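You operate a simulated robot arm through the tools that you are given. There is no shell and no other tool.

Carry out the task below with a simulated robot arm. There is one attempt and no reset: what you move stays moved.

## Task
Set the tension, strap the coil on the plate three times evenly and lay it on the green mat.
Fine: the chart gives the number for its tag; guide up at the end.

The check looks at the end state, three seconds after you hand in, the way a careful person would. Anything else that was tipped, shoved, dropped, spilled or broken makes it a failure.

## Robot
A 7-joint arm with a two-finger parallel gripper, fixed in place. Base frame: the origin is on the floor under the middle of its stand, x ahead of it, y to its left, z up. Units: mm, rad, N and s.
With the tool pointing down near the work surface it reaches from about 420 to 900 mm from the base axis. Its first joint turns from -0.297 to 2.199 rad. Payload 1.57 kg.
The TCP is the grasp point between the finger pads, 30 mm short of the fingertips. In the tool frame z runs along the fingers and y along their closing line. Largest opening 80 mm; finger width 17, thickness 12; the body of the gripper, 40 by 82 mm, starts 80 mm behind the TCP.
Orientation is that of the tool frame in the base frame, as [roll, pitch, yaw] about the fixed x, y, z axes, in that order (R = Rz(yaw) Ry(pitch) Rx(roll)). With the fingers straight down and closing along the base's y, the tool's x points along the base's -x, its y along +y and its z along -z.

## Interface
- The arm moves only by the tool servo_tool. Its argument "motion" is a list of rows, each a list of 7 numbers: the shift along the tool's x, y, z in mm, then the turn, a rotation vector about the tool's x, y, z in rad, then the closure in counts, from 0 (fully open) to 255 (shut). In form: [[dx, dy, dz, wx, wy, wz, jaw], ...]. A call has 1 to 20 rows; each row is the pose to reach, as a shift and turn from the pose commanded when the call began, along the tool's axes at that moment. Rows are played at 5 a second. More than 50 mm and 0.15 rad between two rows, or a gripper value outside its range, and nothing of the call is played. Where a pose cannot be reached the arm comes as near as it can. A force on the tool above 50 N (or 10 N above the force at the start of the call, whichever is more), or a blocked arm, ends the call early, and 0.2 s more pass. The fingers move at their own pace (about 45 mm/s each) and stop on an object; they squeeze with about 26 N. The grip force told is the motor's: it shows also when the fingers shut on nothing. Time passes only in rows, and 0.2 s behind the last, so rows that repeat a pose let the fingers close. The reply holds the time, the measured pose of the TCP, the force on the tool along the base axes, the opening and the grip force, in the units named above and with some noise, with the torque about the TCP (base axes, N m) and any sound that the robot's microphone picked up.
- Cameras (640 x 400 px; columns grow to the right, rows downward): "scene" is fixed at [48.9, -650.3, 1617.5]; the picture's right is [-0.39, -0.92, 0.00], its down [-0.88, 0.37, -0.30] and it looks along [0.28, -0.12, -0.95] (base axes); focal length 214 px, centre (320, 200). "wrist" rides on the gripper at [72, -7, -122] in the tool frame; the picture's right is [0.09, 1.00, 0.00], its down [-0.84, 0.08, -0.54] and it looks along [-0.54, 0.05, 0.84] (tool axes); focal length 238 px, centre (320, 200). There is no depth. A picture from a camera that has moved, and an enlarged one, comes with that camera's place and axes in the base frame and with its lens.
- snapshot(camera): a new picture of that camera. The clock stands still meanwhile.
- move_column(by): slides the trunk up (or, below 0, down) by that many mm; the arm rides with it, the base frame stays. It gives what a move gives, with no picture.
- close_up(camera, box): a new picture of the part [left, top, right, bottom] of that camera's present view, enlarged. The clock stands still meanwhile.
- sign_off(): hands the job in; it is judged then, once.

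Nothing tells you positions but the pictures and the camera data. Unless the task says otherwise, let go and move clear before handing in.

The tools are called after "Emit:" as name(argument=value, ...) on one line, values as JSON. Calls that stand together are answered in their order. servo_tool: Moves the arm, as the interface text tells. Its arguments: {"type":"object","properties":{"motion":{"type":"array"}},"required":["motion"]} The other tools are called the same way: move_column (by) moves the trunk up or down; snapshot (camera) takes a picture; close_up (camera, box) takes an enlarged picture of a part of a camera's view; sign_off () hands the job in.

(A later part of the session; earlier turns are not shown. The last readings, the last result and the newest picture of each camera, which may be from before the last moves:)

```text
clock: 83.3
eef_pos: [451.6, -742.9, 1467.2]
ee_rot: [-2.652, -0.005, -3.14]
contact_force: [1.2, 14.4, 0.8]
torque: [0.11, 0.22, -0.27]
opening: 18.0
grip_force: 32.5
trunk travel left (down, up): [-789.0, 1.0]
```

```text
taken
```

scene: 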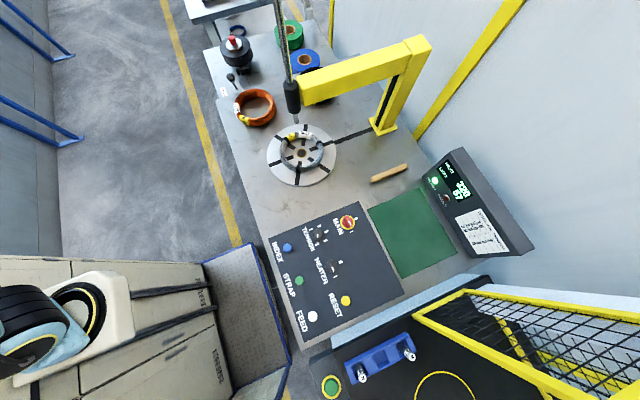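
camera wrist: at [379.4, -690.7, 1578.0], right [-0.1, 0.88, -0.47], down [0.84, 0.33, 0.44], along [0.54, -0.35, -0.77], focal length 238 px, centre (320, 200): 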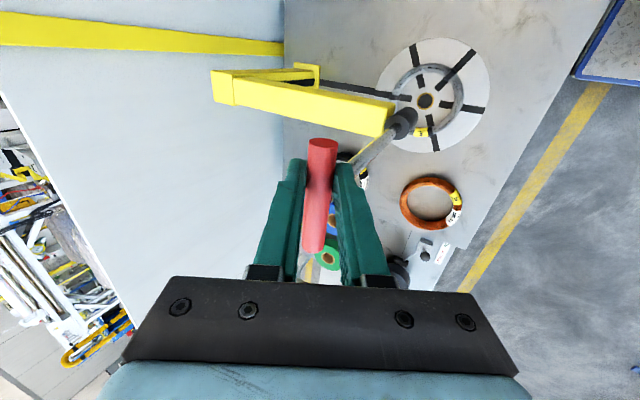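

The vertical force is near zero, so the guide seems to hold itself. I'll open the fingers only slightly and see whether the bar stays.

Emit:
servo_tool(motion=[[0, 0, 0, 0, 0, 0, 188], [0, 0, 0, 0, 0, 0, 182], [0, 0, 0, 0, 0, 0, 182], [0, 0, 0, 0, 0, 0, 182]])

Emit:
snapshot(camera="wrist")

Emit:
close_up(camera="scene", box=[270, 80, 340, 170])

```text
clock: 84.3
eef_pos: [449.9, -743.0, 1465.3]
ee_rot: [-2.65, -0.006, -3.14]
contact_force: [-0.6, 0.2, -0.3]
torque: [0.02, 0.01, 0.04]
opening: 22.8
grip_force: 0.0
trunk travel left (down, up): [-789.0, 1.0]
```

```text
taken
camera wrist: at [378.9, -692.3, 1577.2], right [-0.1, 0.88, -0.47], down [0.84, 0.32, 0.44], along [0.54, -0.35, -0.77], focal length 238 px, centre (320, 200)
```

wrist: 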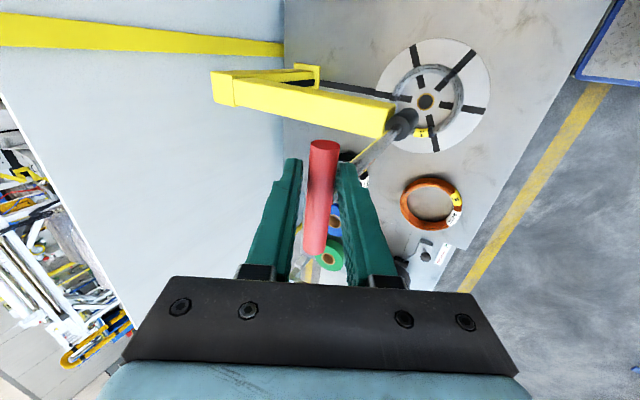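

```text
4.44 times, centred on (305, 125) of scene
camera zoom: at [48.9, -650.3, 1617.5], right [-0.39, -0.92, 0.0], down [-0.88, 0.37, -0.3], along [0.28, -0.12, -0.95], focal length 953 px, centre (387, 533)
```

zoom: 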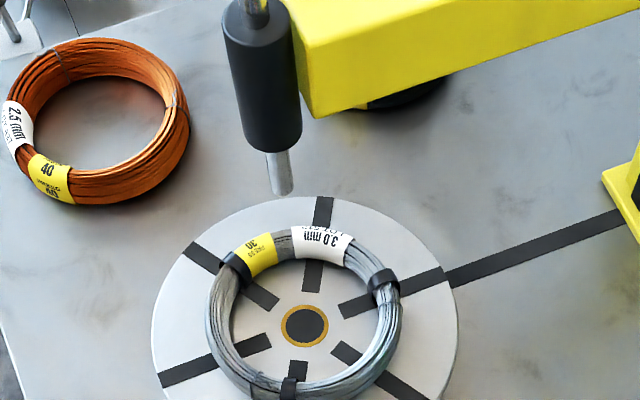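

The guide stays up with the fingers loose. I'll open more, back away along the tool axis, and confirm it still stays.

Emit:
servo_tool(motion=[[0, 0, 0, 0, 0, 0, 130], [0, 0, 0, 0, 0, 0, 120], [0, 0, -25, 0, 0, 0, 120], [0, 0, -50, 0, 0, 0, 120], [0, 0, -80, 0, 0, 0, 120], [0, 0, -80, 0, 0, 0, 120]])

Emit:
snapshot(camera="wrist")

Emit:
close_up(camera="scene", box=[270, 80, 340, 170])

```text
clock: 85.7
eef_pos: [449.3, -709.1, 1536.0]
ee_rot: [-2.653, -0.007, -3.139]
contact_force: [0.5, 0.1, 0.0]
torque: [-0.02, -0.01, 0.02]
opening: 42.4
grip_force: 0.1
trunk travel left (down, up): [-789.0, 1.0]
```

```text
taken
camera wrist: at [378.5, -656.9, 1647.0], right [-0.1, 0.88, -0.47], down [0.84, 0.32, 0.44], along [0.54, -0.35, -0.77], focal length 238 px, centre (320, 200)
```

wrist: 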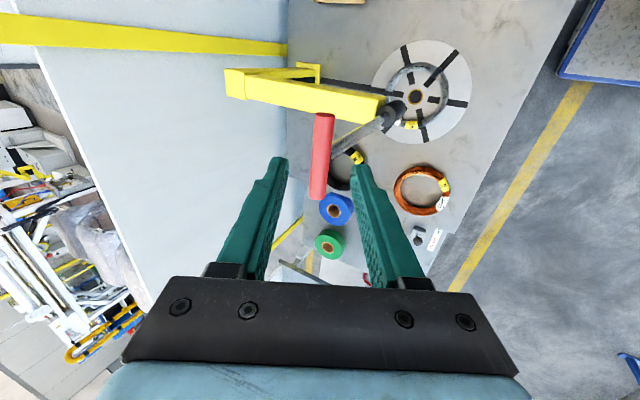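

```text
4.44 times, centred on (305, 125) of scene
camera zoom: at [48.9, -650.3, 1617.5], right [-0.39, -0.92, 0.0], down [-0.88, 0.37, -0.3], along [0.28, -0.12, -0.95], focal length 953 px, centre (387, 533)
```

zoom: 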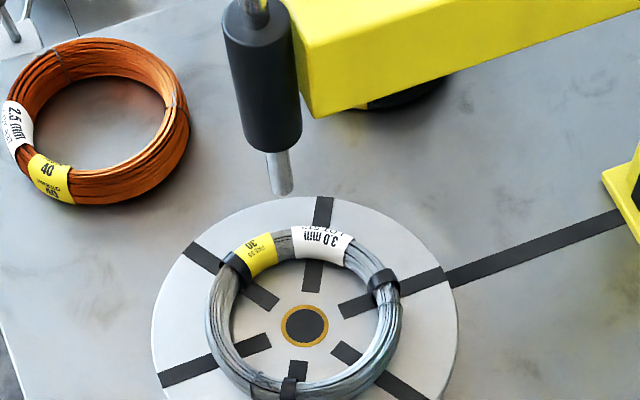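

The guide stays up on its own. Before taking the coil I want to look at the mat and test the reach there, so I'll move clear of the handle and level the tool.

Emit:
servo_tool(motion=[[33, 24, 6, -0.08, 0, 0, 120], [67, 48, 12, -0.16, 0, 0, 120], [100, 72, 18, -0.24, 0, 0, 120], [133, 96, 24, -0.32, 0, 0, 120], [167, 120, 30, -0.4, 0, 0, 120], [200, 144, 36, -0.488, 0, 0, 120], [200, 144, 36, -0.488, 0, 0, 120]])

Emit:
move_column(by=-350)

Emit:
close_up(camera="scene", box=[260, 60, 360, 190])

```text
clock: 87.3
eef_pos: [247.0, -595.4, 1434.0]
ee_rot: [-3.139, -0.004, 3.141]
contact_force: [-0.1, -0.4, -0.8]
torque: [-0.02, -0.01, 0.0]
opening: 42.2
grip_force: 0.1
trunk travel left (down, up): [-789.0, 1.0]
```

```text
clock: 90.7
eef_pos: [246.1, -596.7, 1085.4]
ee_rot: [-3.141, -0.006, -3.138]
contact_force: [-0.3, 0.0, 0.2]
torque: [0.01, -0.01, 0.03]
opening: 42.1
grip_force: 0.0
trunk travel left (down, up): [-439.0, 351.0]
```

```text
3.08 times, centred on (310, 125) of scene
camera zoom: at [48.9, -650.3, 1617.5], right [-0.39, -0.92, 0.0], down [-0.88, 0.37, -0.3], along [0.28, -0.12, -0.95], focal length 660 px, centre (351, 431)
```

zoom: 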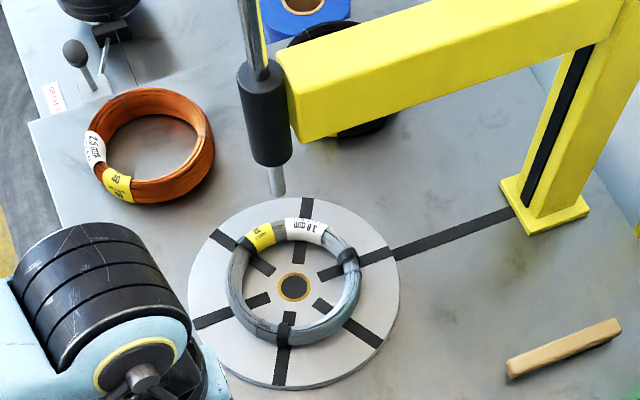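

The arm is clear and the guide is still up. I'll test the reach to the near edge of the mat with the tool down, staying about 90 mm above the surface.

Emit:
servo_tool(motion=[[20.5, -30.6, 10, 0, 0, 0, 120], [41, -61.2, 20, 0, 0, 0, 120], [61.5, -91.8, 30, 0, 0, 0, 120], [82, -122.4, 40, 0, 0, 0, 120], [102.5, -153, 50, 0, 0, 0, 120], [123, -183.6, 60, 0, 0, 0, 120], [143.5, -214.2, 70, 0, 0, 0, 120], [164, -244.8, 80, 0, 0, 0, 120], [184.5, -275.4, 90, 0, 0, 0, 120], [205, -306, 100, 0, 0, 0, 120], [205, -306, 100, 0, 0, 0, 120]])

Emit:
snapshot(camera="wrist")

Emit:
snapshot(camera="scene")

```text
clock: 93.1
eef_pos: [57.5, -807.1, 975.2]
ee_rot: [-3.139, -0.008, -3.138]
contact_force: [0.0, -0.5, 0.2]
torque: [0.0, 0.04, 0.0]
opening: 42.6
grip_force: 0.0
out of reach, approached as far as the arm can: row 7, 8, 9, 10, 11
trunk travel left (down, up): [-439.0, 351.0]
```

```text
taken
camera wrist: at [-14.4, -814.1, 1098.5], right [-0.09, 1.0, 0.0], down [0.84, 0.08, 0.54], along [0.54, 0.05, -0.84], focal length 238 px, centre (320, 200)
```

wrist: 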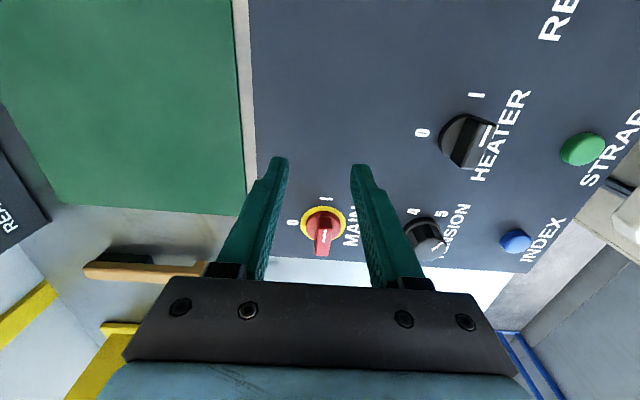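

```text
taken
```

scene: 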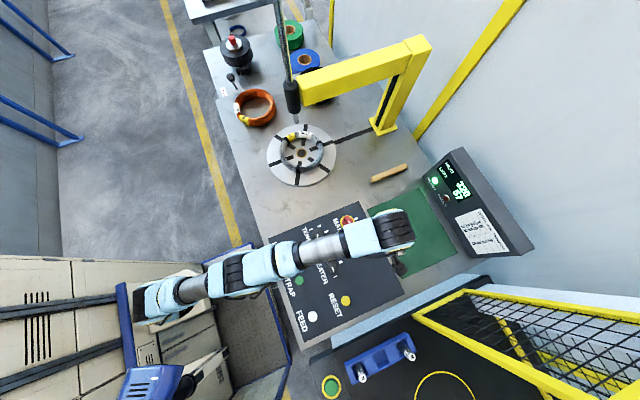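

The arm stopped about 100 mm short, which may come from the wrist being turned far from its natural heading. I'll turn the tool to the radial heading here and try reaching outward again.

Emit:
servo_tool(motion=[[0, 0, 0, 0, 0, 0.13, 120], [0, 0, 0, 0, 0, 0.26, 120], [0, 0, 0, 0, 0, 0.39, 120], [0, 0, 0, 0, 0, 0.52, 120], [0, 0, 0, 0, 0, 0.65, 120], [0, 0, 0, 0, 0, 0.78, 120], [0, 0, 0, 0, 0, 0.91, 120], [0, 0, 0, 0, 0, 1.04, 120], [0, 0, 0, 0, 0, 1.17, 120], [0, 0, 0, 0, 0, 1.3, 120], [0, 0, 0, 0, 0, 1.43, 120], [0, 0, 0, 0, 0, 1.5, 120], [0, 0, 0, 0, 0, 1.5, 120]])

Emit:
servo_tool(motion=[[-25, 0, 0, 0, 0, 0, 120], [-50, 0, 0, 0, 0, 0, 120], [-75, 0, 0, 0, 0, 0, 120], [-95, 0, 0, 0, 0, 0, 120], [-95, 0, 0, 0, 0, 0, 120]])

Emit:
snapshot(camera="wrist")

```text
clock: 95.9
eef_pos: [56.3, -807.6, 975.7]
ee_rot: [-3.137, 0.002, 1.642]
contact_force: [-0.1, -0.5, 0.1]
torque: [0.01, 0.01, 0.0]
opening: 42.4
grip_force: 0.1
trunk travel left (down, up): [-439.0, 351.0]
```

```text
clock: 97.1
eef_pos: [75.7, -820.5, 952.3]
ee_rot: [-3.136, 0.006, 1.645]
contact_force: [-0.6, 1.0, 1.7]
torque: [-0.08, 0.03, 0.02]
opening: 42.3
grip_force: 0.1
out of reach, approached as far as the arm can: row 1, 2, 3, 4, 5
trunk travel left (down, up): [-439.0, 351.0]
```

```text
taken
camera wrist: at [64.7, -748.6, 1074.7], right [0.99, 0.16, -0.01], down [0.14, -0.83, 0.55], along [0.08, -0.54, -0.84], focal length 238 px, centre (320, 200)
```

wrist: 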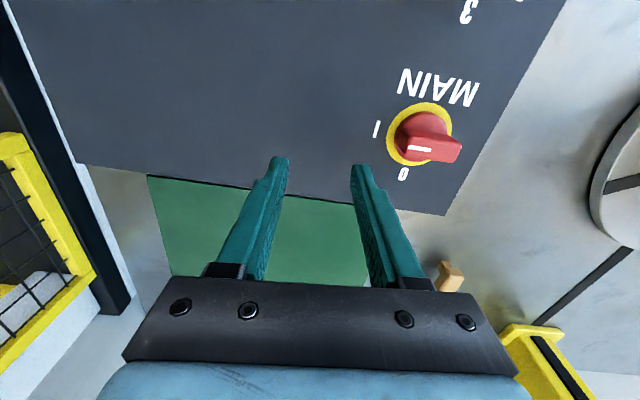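

Reach improves when the trunk is higher relative to the tool, since the arm slid downward to get further out. I'll raise the trunk 300 mm, come back down with the arm and try reaching over the mat again.

Emit:
move_column(by=300)

Emit:
servo_tool(motion=[[0, 0, 45, 0, 0, 0, 120], [0, 0, 90, 0, 0, 0, 120], [0, 0, 135, 0, 0, 0, 120], [0, 0, 180, 0, 0, 0, 120], [0, 0, 225, 0, 0, 0, 120], [0, 0, 270, 0, 0, 0, 120], [0, 0, 270, 0, 0, 0, 120]])

Emit:
servo_tool(motion=[[-25, -5, 0, 0, 0, 0, 120], [-50, -11, 0, 0, 0, 0, 120], [-75, -17, 0, 0, 0, 0, 120], [-100, -23, 0, 0, 0, 0, 120], [-130, -29, 0, 0, 0, 0, 120], [-160, -35, 0, 0, 0, 0, 120], [-160, -35, 0, 0, 0, 0, 120]])

Emit:
snapshot(camera="wrist")

Emit:
snapshot(camera="scene")

```text
clock: 100.1
eef_pos: [75.7, -821.9, 1250.6]
ee_rot: [-3.138, 0.003, 1.641]
contact_force: [0.2, 0.1, 0.4]
torque: [-0.01, -0.02, 0.01]
opening: 42.4
grip_force: 0.0
trunk travel left (down, up): [-739.0, 51.0]
```

```text
clock: 101.7
eef_pos: [64.8, -884.3, 981.6]
ee_rot: [-3.135, -0.001, 1.642]
contact_force: [0.2, -0.4, -0.2]
torque: [-0.02, 0.02, 0.01]
opening: 42.2
grip_force: 0.0
out of reach, approached as far as the arm can: row 1, 2, 3, 4, 5, 6, 7
trunk travel left (down, up): [-739.0, 51.0]
```

```text
clock: 103.3
eef_pos: [62.7, -887.3, 980.3]
ee_rot: [-3.138, 0.002, 1.642]
contact_force: [-0.4, 0.4, 0.4]
torque: [0.02, 0.01, -0.03]
opening: 42.2
grip_force: 0.0
out of reach, approached as far as the arm can: row 1, 2, 3, 4, 5, 6, 7
trunk travel left (down, up): [-739.0, 51.0]
```

```text
taken
camera wrist: at [52.1, -816.1, 1102.9], right [0.99, 0.16, -0.01], down [0.14, -0.83, 0.54], along [0.08, -0.54, -0.84], focal length 238 px, centre (320, 200)
```

wrist: 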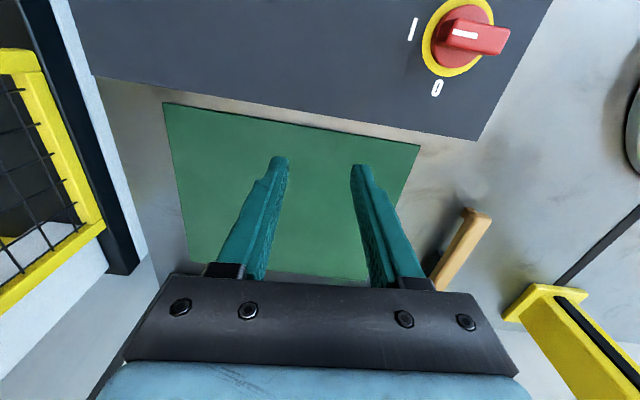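

```text
taken
```

scene: 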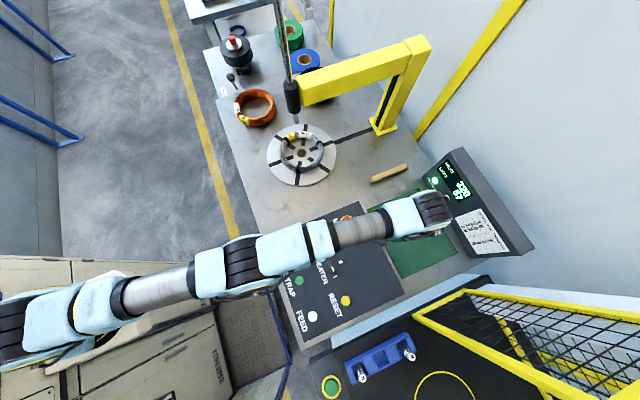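

The mat spans about x -90..167, y -885..-1102, and the arm can now reach its near edge. The coil will need the tool at about y -911, so I'll test that with the fingers closing along y and a slight outward tilt.

Emit:
servo_tool(motion=[[10, 0, 0, 0, 0, -0.13, 120], [10, 0, 0, 0, 0, -0.26, 120], [10, 0, 0, 0, 0, -0.39, 120], [10, 0, 0, 0, 0, -0.52, 120], [10, 0, 0, 0, 0, -0.65, 120], [10, 0, 0, 0, 0, -0.78, 120], [10, 0, 0, 0, 0, -0.91, 120], [10, 0, 0, 0, 0, -1.04, 120], [10, 0, 0, 0, 0, -1.17, 120], [10, 0, 0, 0, 0, -1.3, 120], [10, 0, 0, 0, 0, -1.43, 120], [10, 0, 0, 0, 0, -1.5, 120], [10, 0, 0, 0, 0, -1.5, 120]])

Emit:
servo_tool(motion=[[5, -5, 5, 0.07, 0, 0, 120], [10, -12, 10, 0.14, 0, 0, 120], [15, -20, 15, 0.2, 0, 0, 120], [20, -28, 15, 0.2, 0, 0, 120], [22, -34, 15, 0.2, 0, 0, 120], [22, -34, 15, 0.2, 0, 0, 120]])

Emit:
snapshot(camera="wrist")

```text
clock: 106.1
eef_pos: [60.9, -883.2, 980.5]
ee_rot: [3.14, -0.006, -3.139]
contact_force: [-0.4, -0.1, -0.7]
torque: [0.0, -0.02, -0.03]
opening: 42.1
grip_force: 0.1
out of reach, approached as far as the arm can: row 1, 2, 3, 4, 5, 6, 7, 8, 9, 10, 11, 12, 13
trunk travel left (down, up): [-739.0, 51.0]
```

```text
clock: 107.5
eef_pos: [37.0, -924.8, 963.2]
ee_rot: [-2.941, -0.005, -3.14]
contact_force: [0.3, 0.2, 0.4]
torque: [0.01, 0.02, 0.02]
opening: 42.5
grip_force: 0.1
out of reach, approached as far as the arm can: row 1, 2, 3, 4, 5, 6
trunk travel left (down, up): [-739.0, 51.0]
```

```text
taken
camera wrist: at [-35.1, -908.8, 1085.2], right [-0.09, 0.98, -0.2], down [0.84, 0.18, 0.51], along [0.54, -0.12, -0.84], focal length 238 px, centre (320, 200)
```

wrist: 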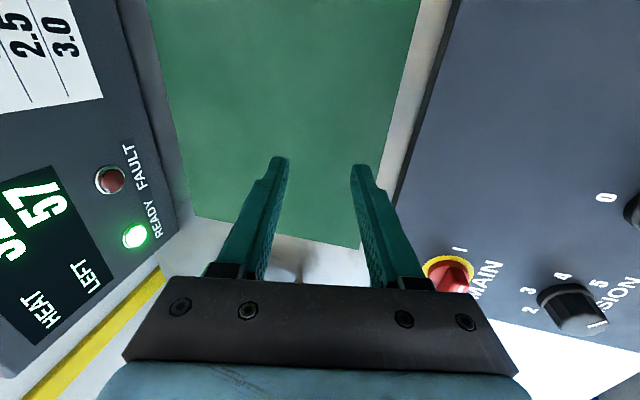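

With a slight tilt the tool reached (37, -925), so the mat is within reach. The arm is nearly straight there, so I'll pull back toward the robot now and check that the commanded pose tracks properly.

Emit:
servo_tool(motion=[[0, 24, -10, 0, 0, 0, 120], [0, 48, -20, 0, 0, 0, 120], [0, 72, -30, 0, 0, 0, 120], [0, 94, -39.5, 0, 0, 0, 120], [0, 94, -39.5, 0, 0, 0, 120]])

```text
clock: 108.7
eef_pos: [36.7, -824.5, 985.0]
ee_rot: [-2.939, -0.005, -3.139]
contact_force: [0.7, -0.3, -0.5]
torque: [-0.02, 0.03, -0.01]
opening: 42.4
grip_force: 0.0
out of reach, approached as far as the arm can: row 1
trunk travel left (down, up): [-739.0, 51.0]
```

The arm follows commands properly again. Now I'll move to the coil with the tool level, stopping short to measure it.

Emit:
servo_tool(motion=[[-36.3, 16.6, -11, -0.03, 0, 0, 120], [-72.6, 33.3, -22, -0.06, 0, 0, 120], [-109, 50, -33, -0.09, 0, 0, 120], [-145, 66.6, -44, -0.12, 0, 0, 120], [-181.5, 83.2, -55, -0.15, 0, 0, 120], [-218, 99.8, -66, -0.18, 0, 0, 120], [-254, 116.5, -77, -0.2, 0, 0, 120], [-290, 133, -88, -0.2, 0, 0, 120], [-327, 150, -99, -0.2, 0, 0, 120], [-363, 166.4, -110.3, -0.2, 0, 0, 120], [-363, 166.4, -110.3, -0.2, 0, 0, 120]])

Emit:
snapshot(camera="wrist")

Emit:
snapshot(camera="scene")

```text
clock: 111.1
eef_pos: [399.3, -640.0, 1060.7]
ee_rot: [-3.139, -0.004, -3.142]
contact_force: [-0.8, -0.8, -0.5]
torque: [-0.01, 0.02, -0.02]
opening: 42.4
grip_force: 0.0
trunk travel left (down, up): [-739.0, 51.0]
```

```text
taken
camera wrist: at [327.7, -646.7, 1182.7], right [-0.09, 1.0, 0.0], down [0.84, 0.08, 0.54], along [0.54, 0.05, -0.84], focal length 238 px, centre (320, 200)
```

wrist: 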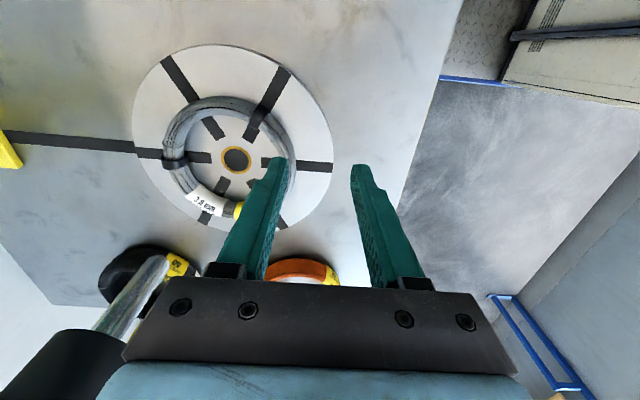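

```text
taken
```

scene: 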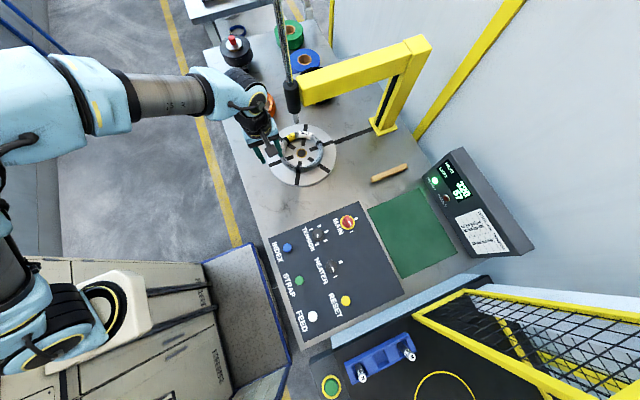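

Emit:
close_up(camera="wrist", box=[120, 30, 350, 260])

Emit:
close_up(camera="scene", box=[265, 115, 345, 190])

```text
1.74 times, centred on (235, 145) of wrist
camera zoom: at [327.7, -646.7, 1182.7], right [-0.09, 1.0, 0.0], down [0.84, 0.08, 0.54], along [0.54, 0.05, -0.84], focal length 414 px, centre (468, 296)
```

zoom: 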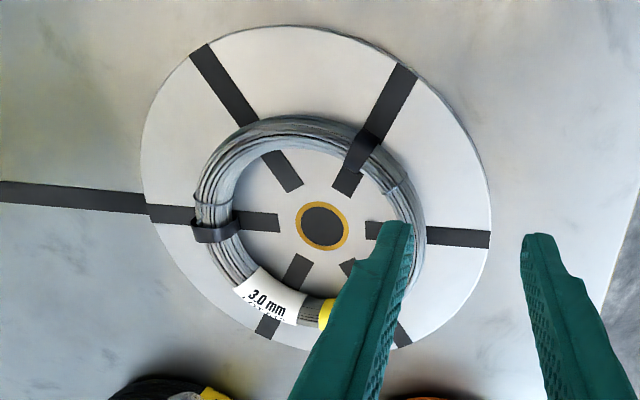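

```text
5.33 times, centred on (305, 152) of scene
camera zoom: at [48.9, -650.3, 1617.5], right [-0.39, -0.92, 0.0], down [-0.88, 0.37, -0.3], along [0.28, -0.12, -0.95], focal length 1144 px, centre (400, 453)
```

zoom: 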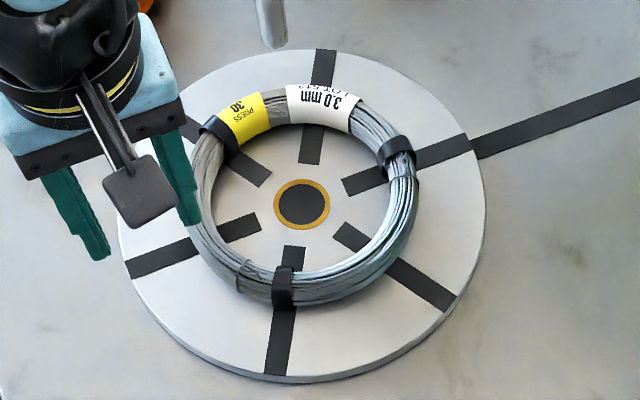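

The coil ring measures about 170 mm outside with a ~20 mm thick bundle, centred on the plate at (471, -752), its near side at y ≈ -678. Straps are at the sides and back, so the near side is free for the grip. I'll go to a standoff above that point with a slight tilt so the hand clears the bushing.

Emit:
servo_tool(motion=[[-24, -9, 20, 0.03, 0, 0, 125], [-48, -18, 40, 0.06, 0, 0, 125], [-71.7, -26.7, 60, 0.09, 0, 0, 125], [-71.7, -26.7, 82.4, 0.12, 0, 0, 125], [-71.7, -26.7, 82.4, 0.12, 0, 0, 125]])

Emit:
snapshot(camera="wrist")

Emit:
close_up(camera="scene", box=[245, 85, 345, 190])

```text
clock: 112.3
eef_pos: [470.7, -669.2, 976.3]
ee_rot: [-3.02, -0.004, -3.14]
contact_force: [-0.3, -0.4, 0.7]
torque: [0.02, 0.03, -0.01]
opening: 40.9
grip_force: 0.0
trunk travel left (down, up): [-739.0, 51.0]
```

```text
taken
camera wrist: at [398.9, -660.8, 1098.4], right [-0.09, 0.99, -0.12], down [0.84, 0.14, 0.52], along [0.54, -0.05, -0.84], focal length 238 px, centre (320, 200)
```

wrist: 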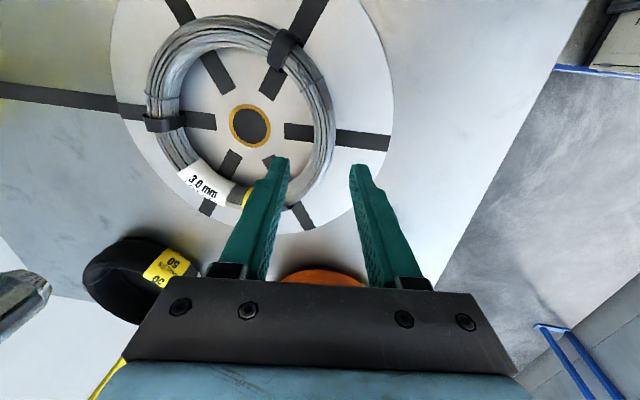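

```text
3.81 times, centred on (295, 138) of scene
camera zoom: at [48.9, -650.3, 1617.5], right [-0.39, -0.92, 0.0], down [-0.88, 0.37, -0.3], along [0.28, -0.12, -0.95], focal length 817 px, centre (415, 438)
```

zoom: 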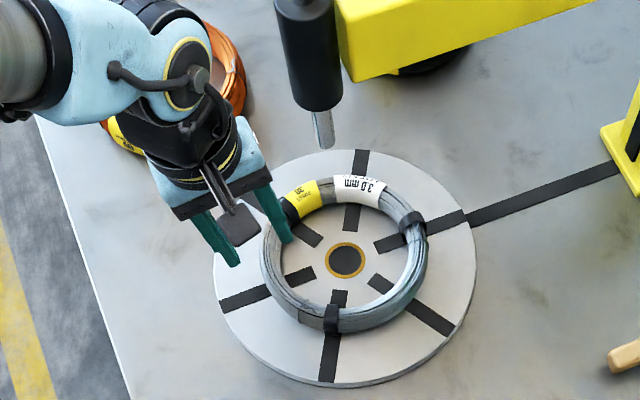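

The near side of the ring is at y ≈ -676, so I'll shift 4 mm and lower with the fingers straddling it, stopping a few millimetres short of the plate to check.

Emit:
servo_tool(motion=[[0, 3.8, 20, 0, 0, 0, 125], [0, 3.8, 40, 0, 0, 0, 125], [0, 3.8, 54, 0, 0, 0, 125], [0, 3.8, 61, 0, 0, 0, 125], [0, 3.8, 61, 0, 0, 0, 125]])

Emit:
snapshot(camera="wrist")

Emit:
close_up(camera="scene", box=[245, 85, 345, 190])

```text
clock: 113.5
eef_pos: [471.2, -670.4, 914.1]
ee_rot: [-3.021, -0.004, -3.141]
contact_force: [-0.3, -0.8, 0.2]
torque: [0.0, -0.03, -0.01]
opening: 40.6
grip_force: 0.0
trunk travel left (down, up): [-739.0, 51.0]
```

```text
taken
camera wrist: at [399.8, -662.4, 1036.3], right [-0.09, 0.99, -0.12], down [0.84, 0.14, 0.52], along [0.54, -0.05, -0.84], focal length 238 px, centre (320, 200)
```

wrist: 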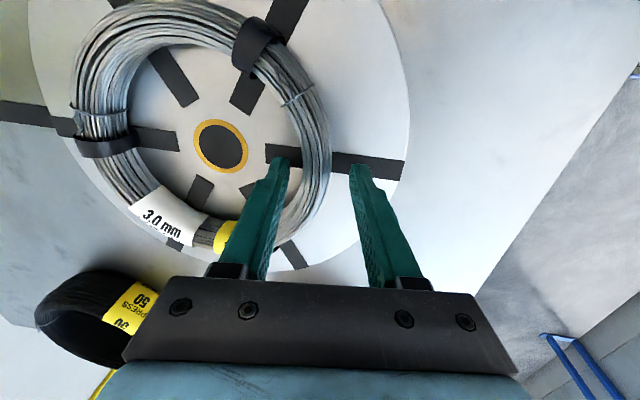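

```text
3.81 times, centred on (295, 138) of scene
camera zoom: at [48.9, -650.3, 1617.5], right [-0.39, -0.92, 0.0], down [-0.88, 0.37, -0.3], along [0.28, -0.12, -0.95], focal length 817 px, centre (415, 438)
```

zoom: 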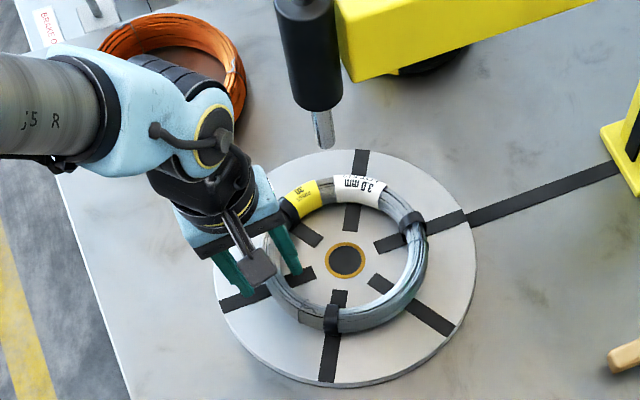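

The bundle lies centred between the fingers. I'll ease down a few more millimetres, watching the force, then close.

Emit:
servo_tool(motion=[[0, -1, 2, 0, 0, 0, 125], [0, -1, 4, 0, 0, 0, 125], [0, -1, 5.5, 0, 0, 0, 125], [0, -1, 5.5, 0, 0, 0, 125]])

```text
clock: 114.5
eef_pos: [470.4, -673.0, 907.3]
ee_rot: [-3.02, -0.006, -3.141]
contact_force: [0.2, 0.1, -0.5]
torque: [-0.02, 0.0, 0.03]
opening: 40.9
grip_force: 0.1
trunk travel left (down, up): [-739.0, 51.0]
```

Emit:
servo_tool(motion=[[0, 0, 1.5, 0, 0, 0, 125], [0, 0, 3, 0, 0, 0, 125], [0, 0, 3, 0, 0, 0, 125]])

Emit:
close_up(camera="wrist", box=[240, 100, 400, 220])

```text
clock: 115.3
eef_pos: [471.4, -672.9, 907.7]
ee_rot: [-3.016, -0.002, -3.141]
contact_force: [0.6, 3.1, 23.6]
torque: [0.79, 0.0, 0.0]
opening: 41.5
grip_force: 0.3
trunk travel left (down, up): [-739.0, 51.0]
```

```text
3.33 times, centred on (320, 160) of wrist
camera zoom: at [399.7, -665.2, 1029.8], right [-0.09, 0.99, -0.12], down [0.84, 0.15, 0.53], along [0.54, -0.05, -0.84], focal length 794 px, centre (320, 333)
```

zoom: 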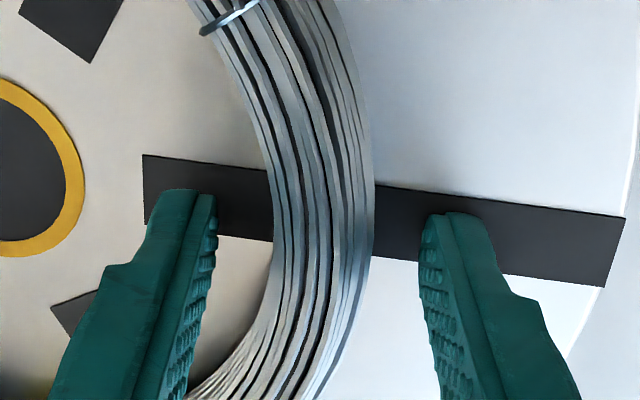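

The outer fingertip just touched the plate. I'll back off about 3 mm and close on the bundle.

Emit:
servo_tool(motion=[[0, 0, -3.2, 0, 0, 0, 125], [0, 0, -3.2, 0, 0, 0, 160], [0, 0, -3.2, 0, 0, 0, 200], [0, 0, -3.2, 0, 0, 0, 255], [0, 0, -3.2, 0, 0, 0, 255], [0, 0, -3.2, 0, 0, 0, 255]])

Emit:
snapshot(camera="wrist")

```text
clock: 116.7
eef_pos: [470.4, -672.8, 907.3]
ee_rot: [-3.021, -0.006, -3.142]
contact_force: [-0.3, -0.4, 0.2]
torque: [0.38, 0.01, 0.0]
opening: 22.4
grip_force: 26.2
trunk travel left (down, up): [-739.0, 51.0]
```

```text
taken
camera wrist: at [398.6, -664.6, 1029.1], right [-0.09, 0.99, -0.12], down [0.84, 0.14, 0.52], along [0.53, -0.05, -0.84], focal length 238 px, centre (320, 200)
```

wrist: 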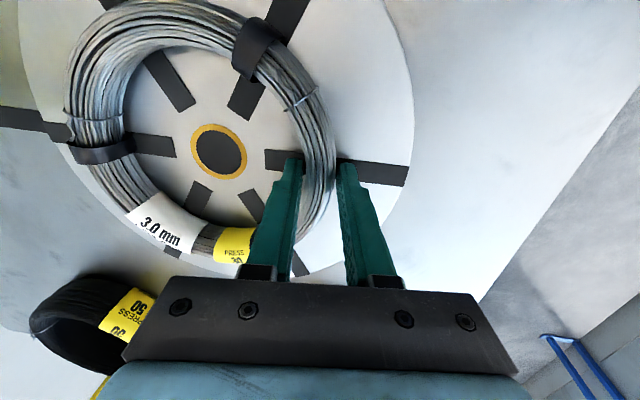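

The bundle is gripped (22.4 mm opening). I'll lift 15 mm to check the weight and see whether the coil stays level.

Emit:
servo_tool(motion=[[0, -0.6, -5, 0, 0, 0, 255], [0, -1.2, -10, 0, 0, 0, 255], [0, -1.8, -15, 0, 0, 0, 255], [0, -1.8, -15, 0, 0, 0, 255]])

Emit:
snapshot(camera="wrist")

Emit:
close_up(camera="scene", box=[245, 85, 345, 190])

```text
clock: 117.7
eef_pos: [470.8, -671.6, 923.7]
ee_rot: [-3.02, -0.005, -3.14]
contact_force: [-0.5, 0.3, -5.3]
torque: [0.31, -0.02, -0.02]
opening: 23.6
grip_force: 26.3
trunk travel left (down, up): [-739.0, 51.0]
```

```text
taken
camera wrist: at [399.3, -664.5, 1045.7], right [-0.09, 0.99, -0.12], down [0.84, 0.14, 0.52], along [0.54, -0.05, -0.84], focal length 238 px, centre (320, 200)
```

wrist: 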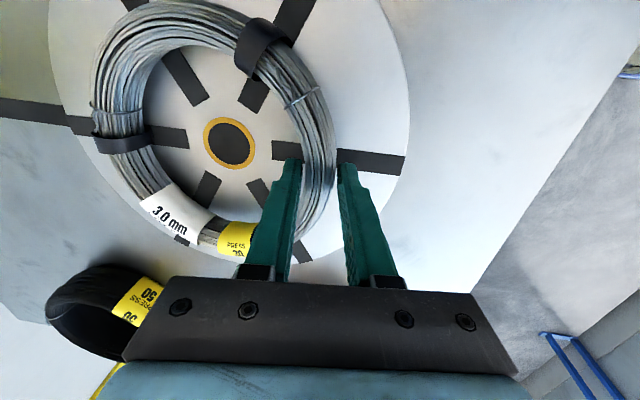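

```text
3.81 times, centred on (295, 138) of scene
camera zoom: at [48.9, -650.3, 1617.5], right [-0.39, -0.92, 0.0], down [-0.88, 0.37, -0.3], along [0.28, -0.12, -0.95], focal length 817 px, centre (415, 438)
```

zoom: 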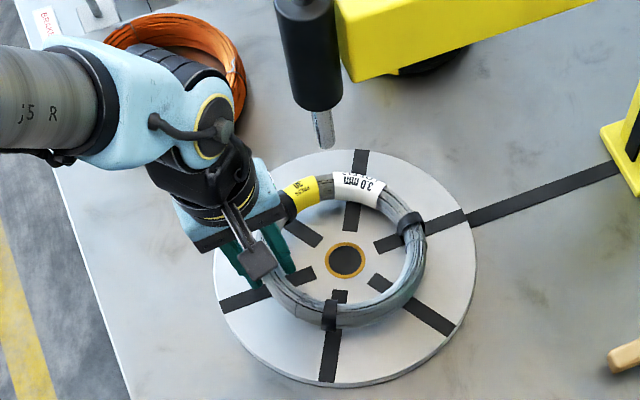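

The load is only about 5–6 N and the far edge may still rest on the plate. I'll lift another 25 mm and compare.

Emit:
servo_tool(motion=[[0, -1, -8, 0, 0, 0, 255], [0, -2, -16, 0, 0, 0, 255], [0, -3, -25, 0, 0, 0, 255], [0, -3, -25, 0, 0, 0, 255]])

Emit:
snapshot(camera="wrist")

Emit:
close_up(camera="scene", box=[245, 85, 345, 190])

```text
clock: 118.7
eef_pos: [470.9, -670.7, 949.7]
ee_rot: [-3.019, -0.006, -3.14]
contact_force: [-0.5, 0.2, -4.8]
torque: [0.17, 0.01, -0.01]
opening: 24.9
grip_force: 25.8
trunk travel left (down, up): [-739.0, 51.0]
```

```text
taken
camera wrist: at [400.0, -665.1, 1072.1], right [-0.09, 0.99, -0.12], down [0.84, 0.14, 0.52], along [0.54, -0.05, -0.84], focal length 238 px, centre (320, 200)
```

wrist: 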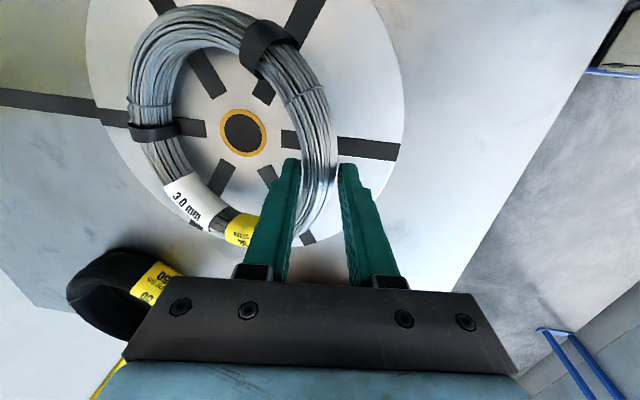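

```text
3.81 times, centred on (295, 138) of scene
camera zoom: at [48.9, -650.3, 1617.5], right [-0.39, -0.92, 0.0], down [-0.88, 0.37, -0.3], along [0.28, -0.12, -0.95], focal length 817 px, centre (415, 438)
```

zoom: 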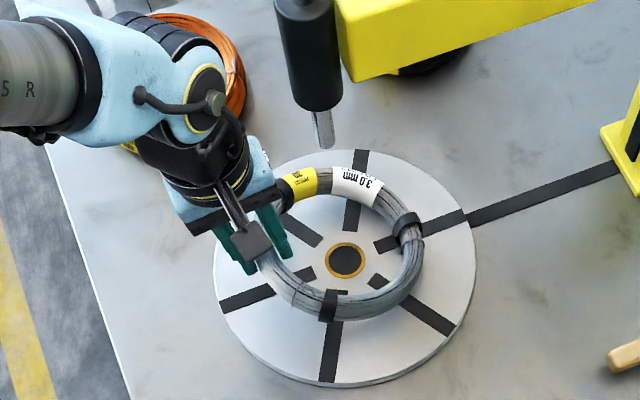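

The coil pivots in the grip like a hinge while its far edge slides on the plate, so it will hang from the fingers. That works for laying it down far edge first. I'll keep lifting slowly and look at the hang angle.

Emit:
servo_tool(motion=[[0, -1, -8, 0, 0, 0, 255], [0, -2, -16, 0, 0, 0, 255], [0, -3, -24, 0, 0, 0, 255], [0, -4, -32, 0, 0, 0, 255], [0, -5, -40, 0, 0, 0, 255], [0, -6, -48, 0, 0, 0, 255], [0, -6, -48, 0, 0, 0, 255]])

Emit:
snapshot(camera="wrist")

Emit:
close_up(camera="scene", box=[245, 65, 345, 190])

```text
clock: 120.3
eef_pos: [472.8, -674.6, 995.9]
ee_rot: [-3.019, -0.005, -3.141]
contact_force: [0.1, 0.4, -7.3]
torque: [0.51, -0.04, -0.02]
opening: 25.4
grip_force: 25.8
trunk travel left (down, up): [-739.0, 51.0]
```

```text
taken
camera wrist: at [400.7, -665.7, 1119.7], right [-0.09, 0.99, -0.12], down [0.84, 0.14, 0.52], along [0.54, -0.05, -0.84], focal length 238 px, centre (320, 200)
```

wrist: 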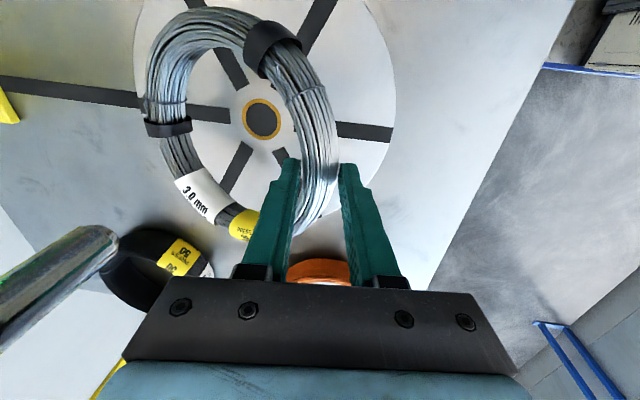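

```text
3.20 times, centred on (295, 128) of scene
camera zoom: at [48.9, -650.3, 1617.5], right [-0.39, -0.92, 0.0], down [-0.88, 0.37, -0.3], along [0.28, -0.12, -0.95], focal length 686 px, centre (400, 432)
```

zoom: 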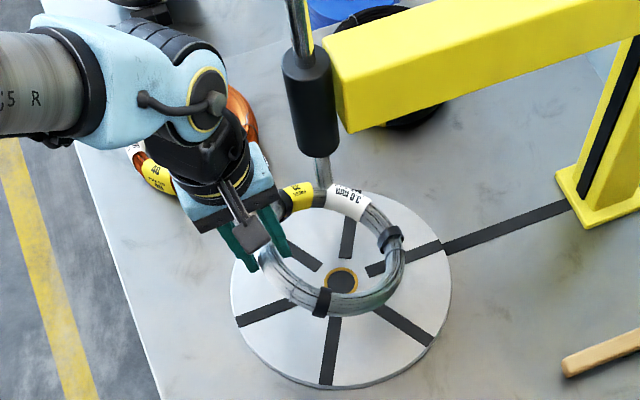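

The coil is free of the plate, about 7 N, and held with a moderate droop by friction. I'll slide it sideways out from under the guide at this height, gently.

Emit:
servo_tool(motion=[[12, 0, 0, 0, 0, 0, 255], [30, 0, 0, 0, 0, 0, 255], [50, 0, 0, 0, 0, 0, 255], [70, 0, 0, 0, 0, 0, 255], [90, 0, 0, 0, 0, 0, 255], [110, 0, 0, 0, 0, 0, 255], [125, 0, 0, 0, 0, 0, 255], [135, 0, 0, 0, 0, 0, 255], [135, 0, 0, 0, 0, 0, 255]])

Emit:
snapshot(camera="wrist")

Emit:
snapshot(camera="scene")

```text
clock: 122.3
eef_pos: [334.8, -672.4, 998.8]
ee_rot: [-3.021, -0.005, -3.138]
contact_force: [0.7, 0.8, -7.3]
torque: [0.51, 0.0, 0.02]
opening: 25.6
grip_force: 25.6
trunk travel left (down, up): [-739.0, 51.0]
```

```text
taken
camera wrist: at [264.3, -664.1, 1121.6], right [-0.09, 0.99, -0.12], down [0.84, 0.14, 0.52], along [0.54, -0.05, -0.84], focal length 238 px, centre (320, 200)
```

wrist: 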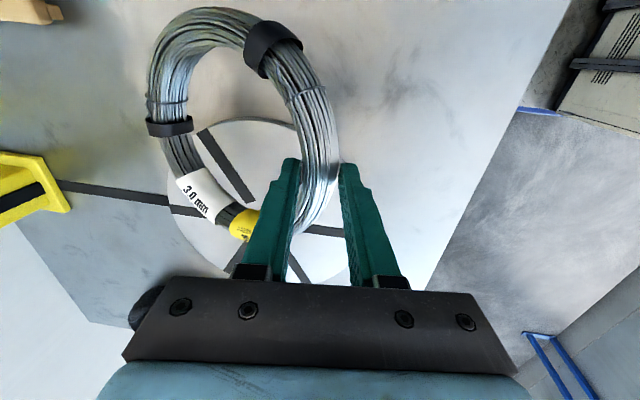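

```text
taken
```

scene: 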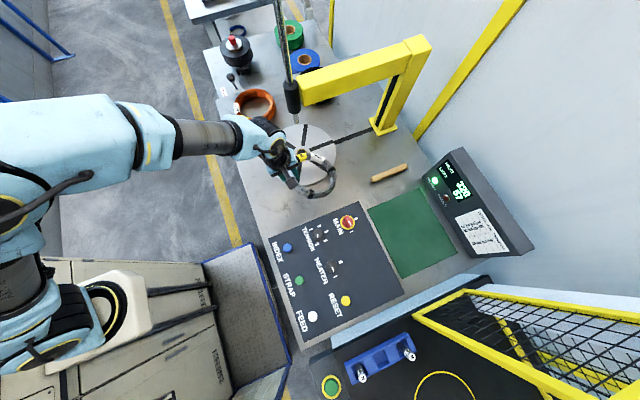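

The coil is clear of the guide and held steadily. I'll raise it for carrying over the panel, first with the trunk, then with the arm.

Emit:
move_column(by=50)

Emit:
servo_tool(motion=[[0, -1, -8, 0, 0, 0, 255], [0, -2.2, -18, 0, 0, 0, 255], [0, -3.6, -30, 0, 0, 0, 255], [0, -4.8, -40, 0, 0, 0, 255], [0, -4.8, -40, 0, 0, 0, 255]])

Emit:
snapshot(camera="wrist")

```text
clock: 123.2
eef_pos: [336.3, -671.1, 1048.0]
ee_rot: [-3.022, -0.005, -3.14]
contact_force: [0.2, -0.1, -7.1]
torque: [0.5, -0.04, -0.02]
opening: 26.2
grip_force: 25.8
trunk travel left (down, up): [-789.0, 1.0]
```

```text
clock: 124.4
eef_pos: [338.3, -672.4, 1088.3]
ee_rot: [-3.018, -0.006, -3.14]
contact_force: [-0.1, -0.2, -7.2]
torque: [0.49, -0.03, 0.01]
opening: 26.2
grip_force: 25.8
trunk travel left (down, up): [-789.0, 1.0]
```

```text
taken
camera wrist: at [265.5, -664.6, 1211.2], right [-0.09, 0.99, -0.12], down [0.84, 0.14, 0.52], along [0.54, -0.05, -0.84], focal length 238 px, centre (320, 200)
```

wrist: 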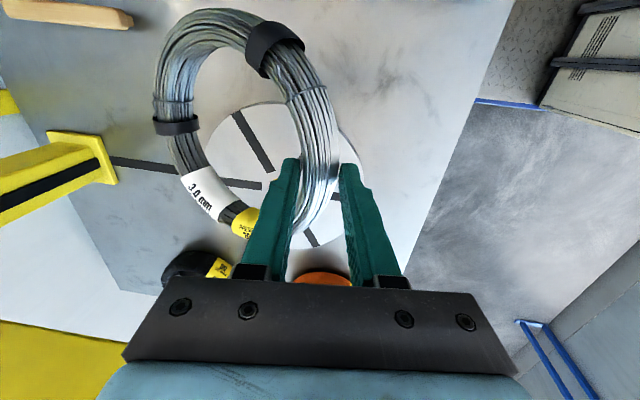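

The coil hangs at about 0.37 rad droop, with its lowest point near z 1000, above everything on the panel. I'll carry it slowly over to the mat side at (38, -820).

Emit:
servo_tool(motion=[[9, -4.4, 0.5, 0, 0, 0, 255], [30, -14.7, 1.8, 0, 0, 0, 255], [54, -26.5, 3.2, 0, 0, 0, 255], [78, -38.2, 4.6, 0, 0, 0, 255], [102, -50, 6.1, 0, 0, 0, 255], [126, -61.7, 7.5, 0, 0, 0, 255], [150, -73.5, 8.9, 0, 0, 0, 255], [174, -85.3, 10.3, 0, 0, 0, 255], [198, -97, 11.7, 0, 0, 0, 255], [222, -108.8, 13.2, 0, 0, 0, 255], [246, -120.5, 14.6, 0, 0, 0, 255], [270, -132.3, 16, 0, 0, 0, 255], [288, -141, 17.1, 0, 0, 0, 255], [300, -147, 17.8, 0, 0, 0, 255], [300, -147, 17.8, 0, 0, 0, 255]])

Emit:
snapshot(camera="wrist")

Emit:
snapshot(camera="scene")

```text
clock: 127.6
eef_pos: [34.4, -819.3, 1091.8]
ee_rot: [-3.018, -0.004, -3.14]
contact_force: [0.2, -0.6, -7.1]
torque: [0.5, 0.0, -0.03]
opening: 26.7
grip_force: 25.6
trunk travel left (down, up): [-789.0, 1.0]
```

```text
taken
camera wrist: at [-38.4, -812.1, 1214.2], right [-0.09, 0.99, -0.12], down [0.84, 0.14, 0.52], along [0.54, -0.05, -0.84], focal length 238 px, centre (320, 200)
```

wrist: 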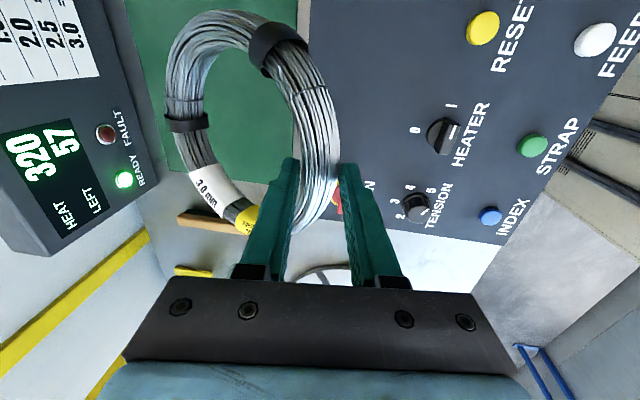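

```text
taken
```

scene: 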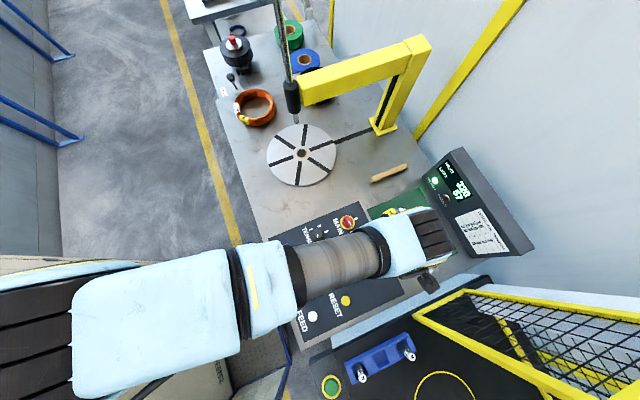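

The coil is now beside the mat and steady, though the grip is slowly creeping. I'll tilt out a bit more and move over the mat, staying above the surface.

Emit:
servo_tool(motion=[[-0.5, -11.8, 16, 0.02, 0, 0, 255], [-1, -23.6, 32, 0.04, 0, 0, 255], [-1.5, -35.4, 48, 0.06, 0, 0, 255], [-2, -47.3, 64, 0.08, 0, 0, 255], [-2.5, -59, 80, 0.1, 0, 0, 255], [-3, -71, 97, 0.1, 0, 0, 255], [-3.6, -82.7, 113, 0.1, 0, 0, 255], [-3.6, -82.7, 113, 0.1, 0, 0, 255]])

Emit:
snapshot(camera="wrist")

Emit:
snapshot(camera="scene")

```text
clock: 129.4
eef_pos: [39.0, -915.8, 989.5]
ee_rot: [-2.918, -0.005, -3.141]
contact_force: [0.1, 0.7, -7.4]
torque: [0.55, -0.01, -0.01]
opening: 26.6
grip_force: 25.8
trunk travel left (down, up): [-789.0, 1.0]
```

```text
taken
camera wrist: at [-32.1, -895.9, 1109.7], right [-0.09, 0.97, -0.22], down [0.84, 0.2, 0.51], along [0.54, -0.14, -0.83], focal length 238 px, centre (320, 200)
```

wrist: 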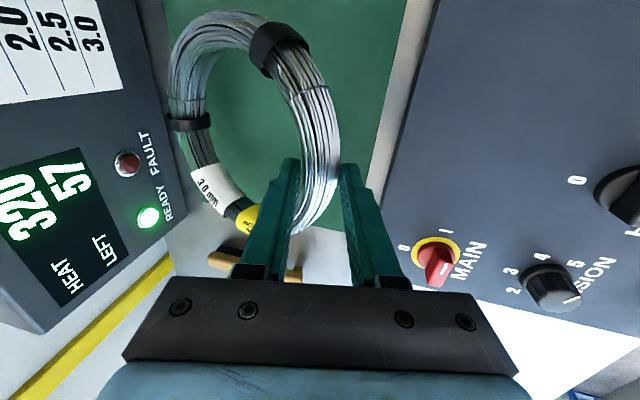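

```text
taken
```

scene: 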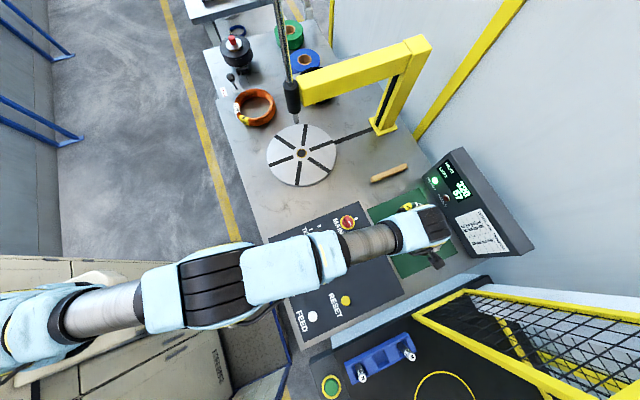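

The coil is over the mat: its far edge is near y -1064 and its centre line is at x 39, inside the mat edges. I'll lower until the far edge is about to touch, then check.

Emit:
servo_tool(motion=[[0, 1.6, 7, 0, 0, 0, 255], [0, 3.3, 14.6, 0, 0, 0, 255], [0, 5, 22, 0, 0, 0, 255], [0, 6.7, 29.3, 0, 0, 0, 255], [0, 7.5, 33, 0, 0, 0, 255], [0, 7.5, 33, 0, 0, 0, 255]])

Emit:
snapshot(camera="wrist")

```text
clock: 130.8
eef_pos: [38.6, -916.9, 956.3]
ee_rot: [-2.92, -0.006, -3.14]
contact_force: [0.1, 0.4, -6.6]
torque: [0.41, 0.02, 0.02]
opening: 26.9
grip_force: 26.1
trunk travel left (down, up): [-789.0, 1.0]
```

```text
taken
camera wrist: at [-32.0, -897.1, 1076.7], right [-0.09, 0.97, -0.22], down [0.84, 0.2, 0.51], along [0.54, -0.14, -0.83], focal length 238 px, centre (320, 200)
```

wrist: 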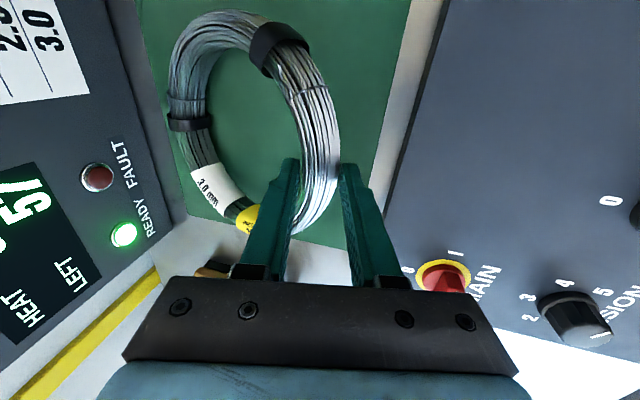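

The far edge has just touched the mat, as the load and torque dropped slightly. I'll lay the coil down by lowering the hand while drawing back a little so the far edge stays in place.

Emit:
servo_tool(motion=[[0, 2.5, 6.1, 0, 0, 0, 255], [0, 5, 12.2, 0, 0, 0, 255], [0, 7.6, 18.3, 0, 0, 0, 255], [0, 10.1, 24.4, 0, 0, 0, 255], [0, 12.7, 30.5, 0, 0, 0, 255], [0, 12.7, 30.5, 0, 0, 0, 255]])

Emit:
snapshot(camera="wrist")

Emit:
close_up(camera="scene", box=[350, 170, 480, 290])

```text
clock: 132.2
eef_pos: [39.3, -910.1, 924.1]
ee_rot: [-2.921, -0.004, 3.141]
contact_force: [-1.4, 3.5, -4.3]
torque: [0.19, 0.03, -0.22]
opening: 24.7
grip_force: 26.0
trunk travel left (down, up): [-789.0, 1.0]
```

```text
taken
camera wrist: at [-32.2, -889.9, 1044.6], right [-0.09, 0.97, -0.22], down [0.84, 0.2, 0.51], along [0.54, -0.14, -0.83], focal length 238 px, centre (320, 200)
```

wrist: 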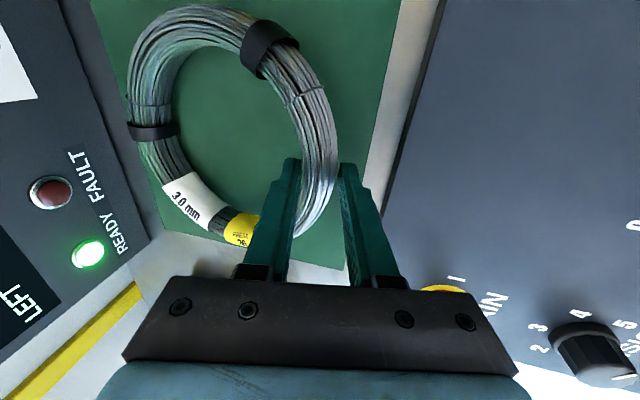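

```text
3.33 times, centred on (415, 230) of scene
camera zoom: at [48.9, -650.3, 1617.5], right [-0.39, -0.92, 0.0], down [-0.88, 0.37, -0.3], along [0.28, -0.12, -0.95], focal length 715 px, centre (3, 100)
```

zoom: 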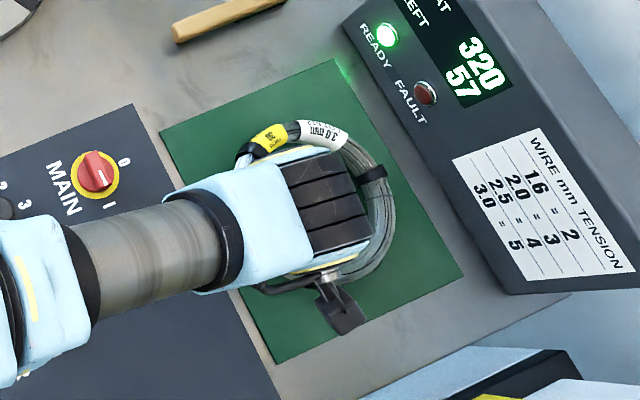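

The coil is folding down smoothly onto the mat. I'll lower the last 20-odd millimetres in small steps until it is flat.

Emit:
servo_tool(motion=[[0, 1.6, 4, 0, 0, 0, 255], [0, 3.1, 8, 0, 0, 0, 255], [0, 4.6, 12, 0, 0, 0, 255], [0, 6, 15.5, 0, 0, 0, 255], [0, 7.2, 18.5, 0, 0, 0, 255], [0, 7.2, 18.5, 0, 0, 0, 255]])

Emit:
snapshot(camera="wrist")

```text
clock: 133.6
eef_pos: [39.9, -907.0, 904.7]
ee_rot: [-2.917, -0.005, -3.139]
contact_force: [0.5, -2.9, -3.9]
torque: [-0.03, 0.05, 0.07]
opening: 23.8
grip_force: 25.7
trunk travel left (down, up): [-789.0, 1.0]
```

```text
taken
camera wrist: at [-31.8, -886.6, 1024.9], right [-0.09, 0.97, -0.22], down [0.84, 0.2, 0.51], along [0.54, -0.14, -0.83], focal length 238 px, centre (320, 200)
```

wrist: 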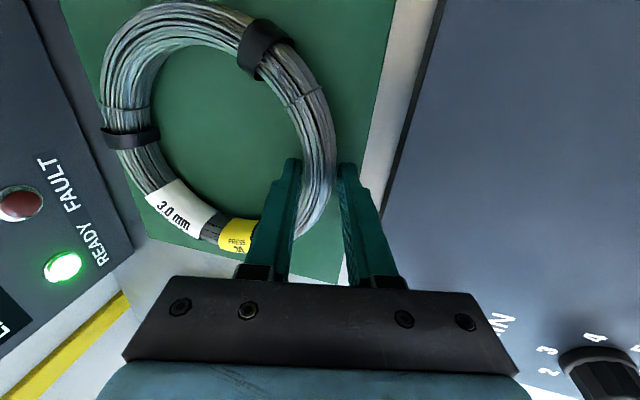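

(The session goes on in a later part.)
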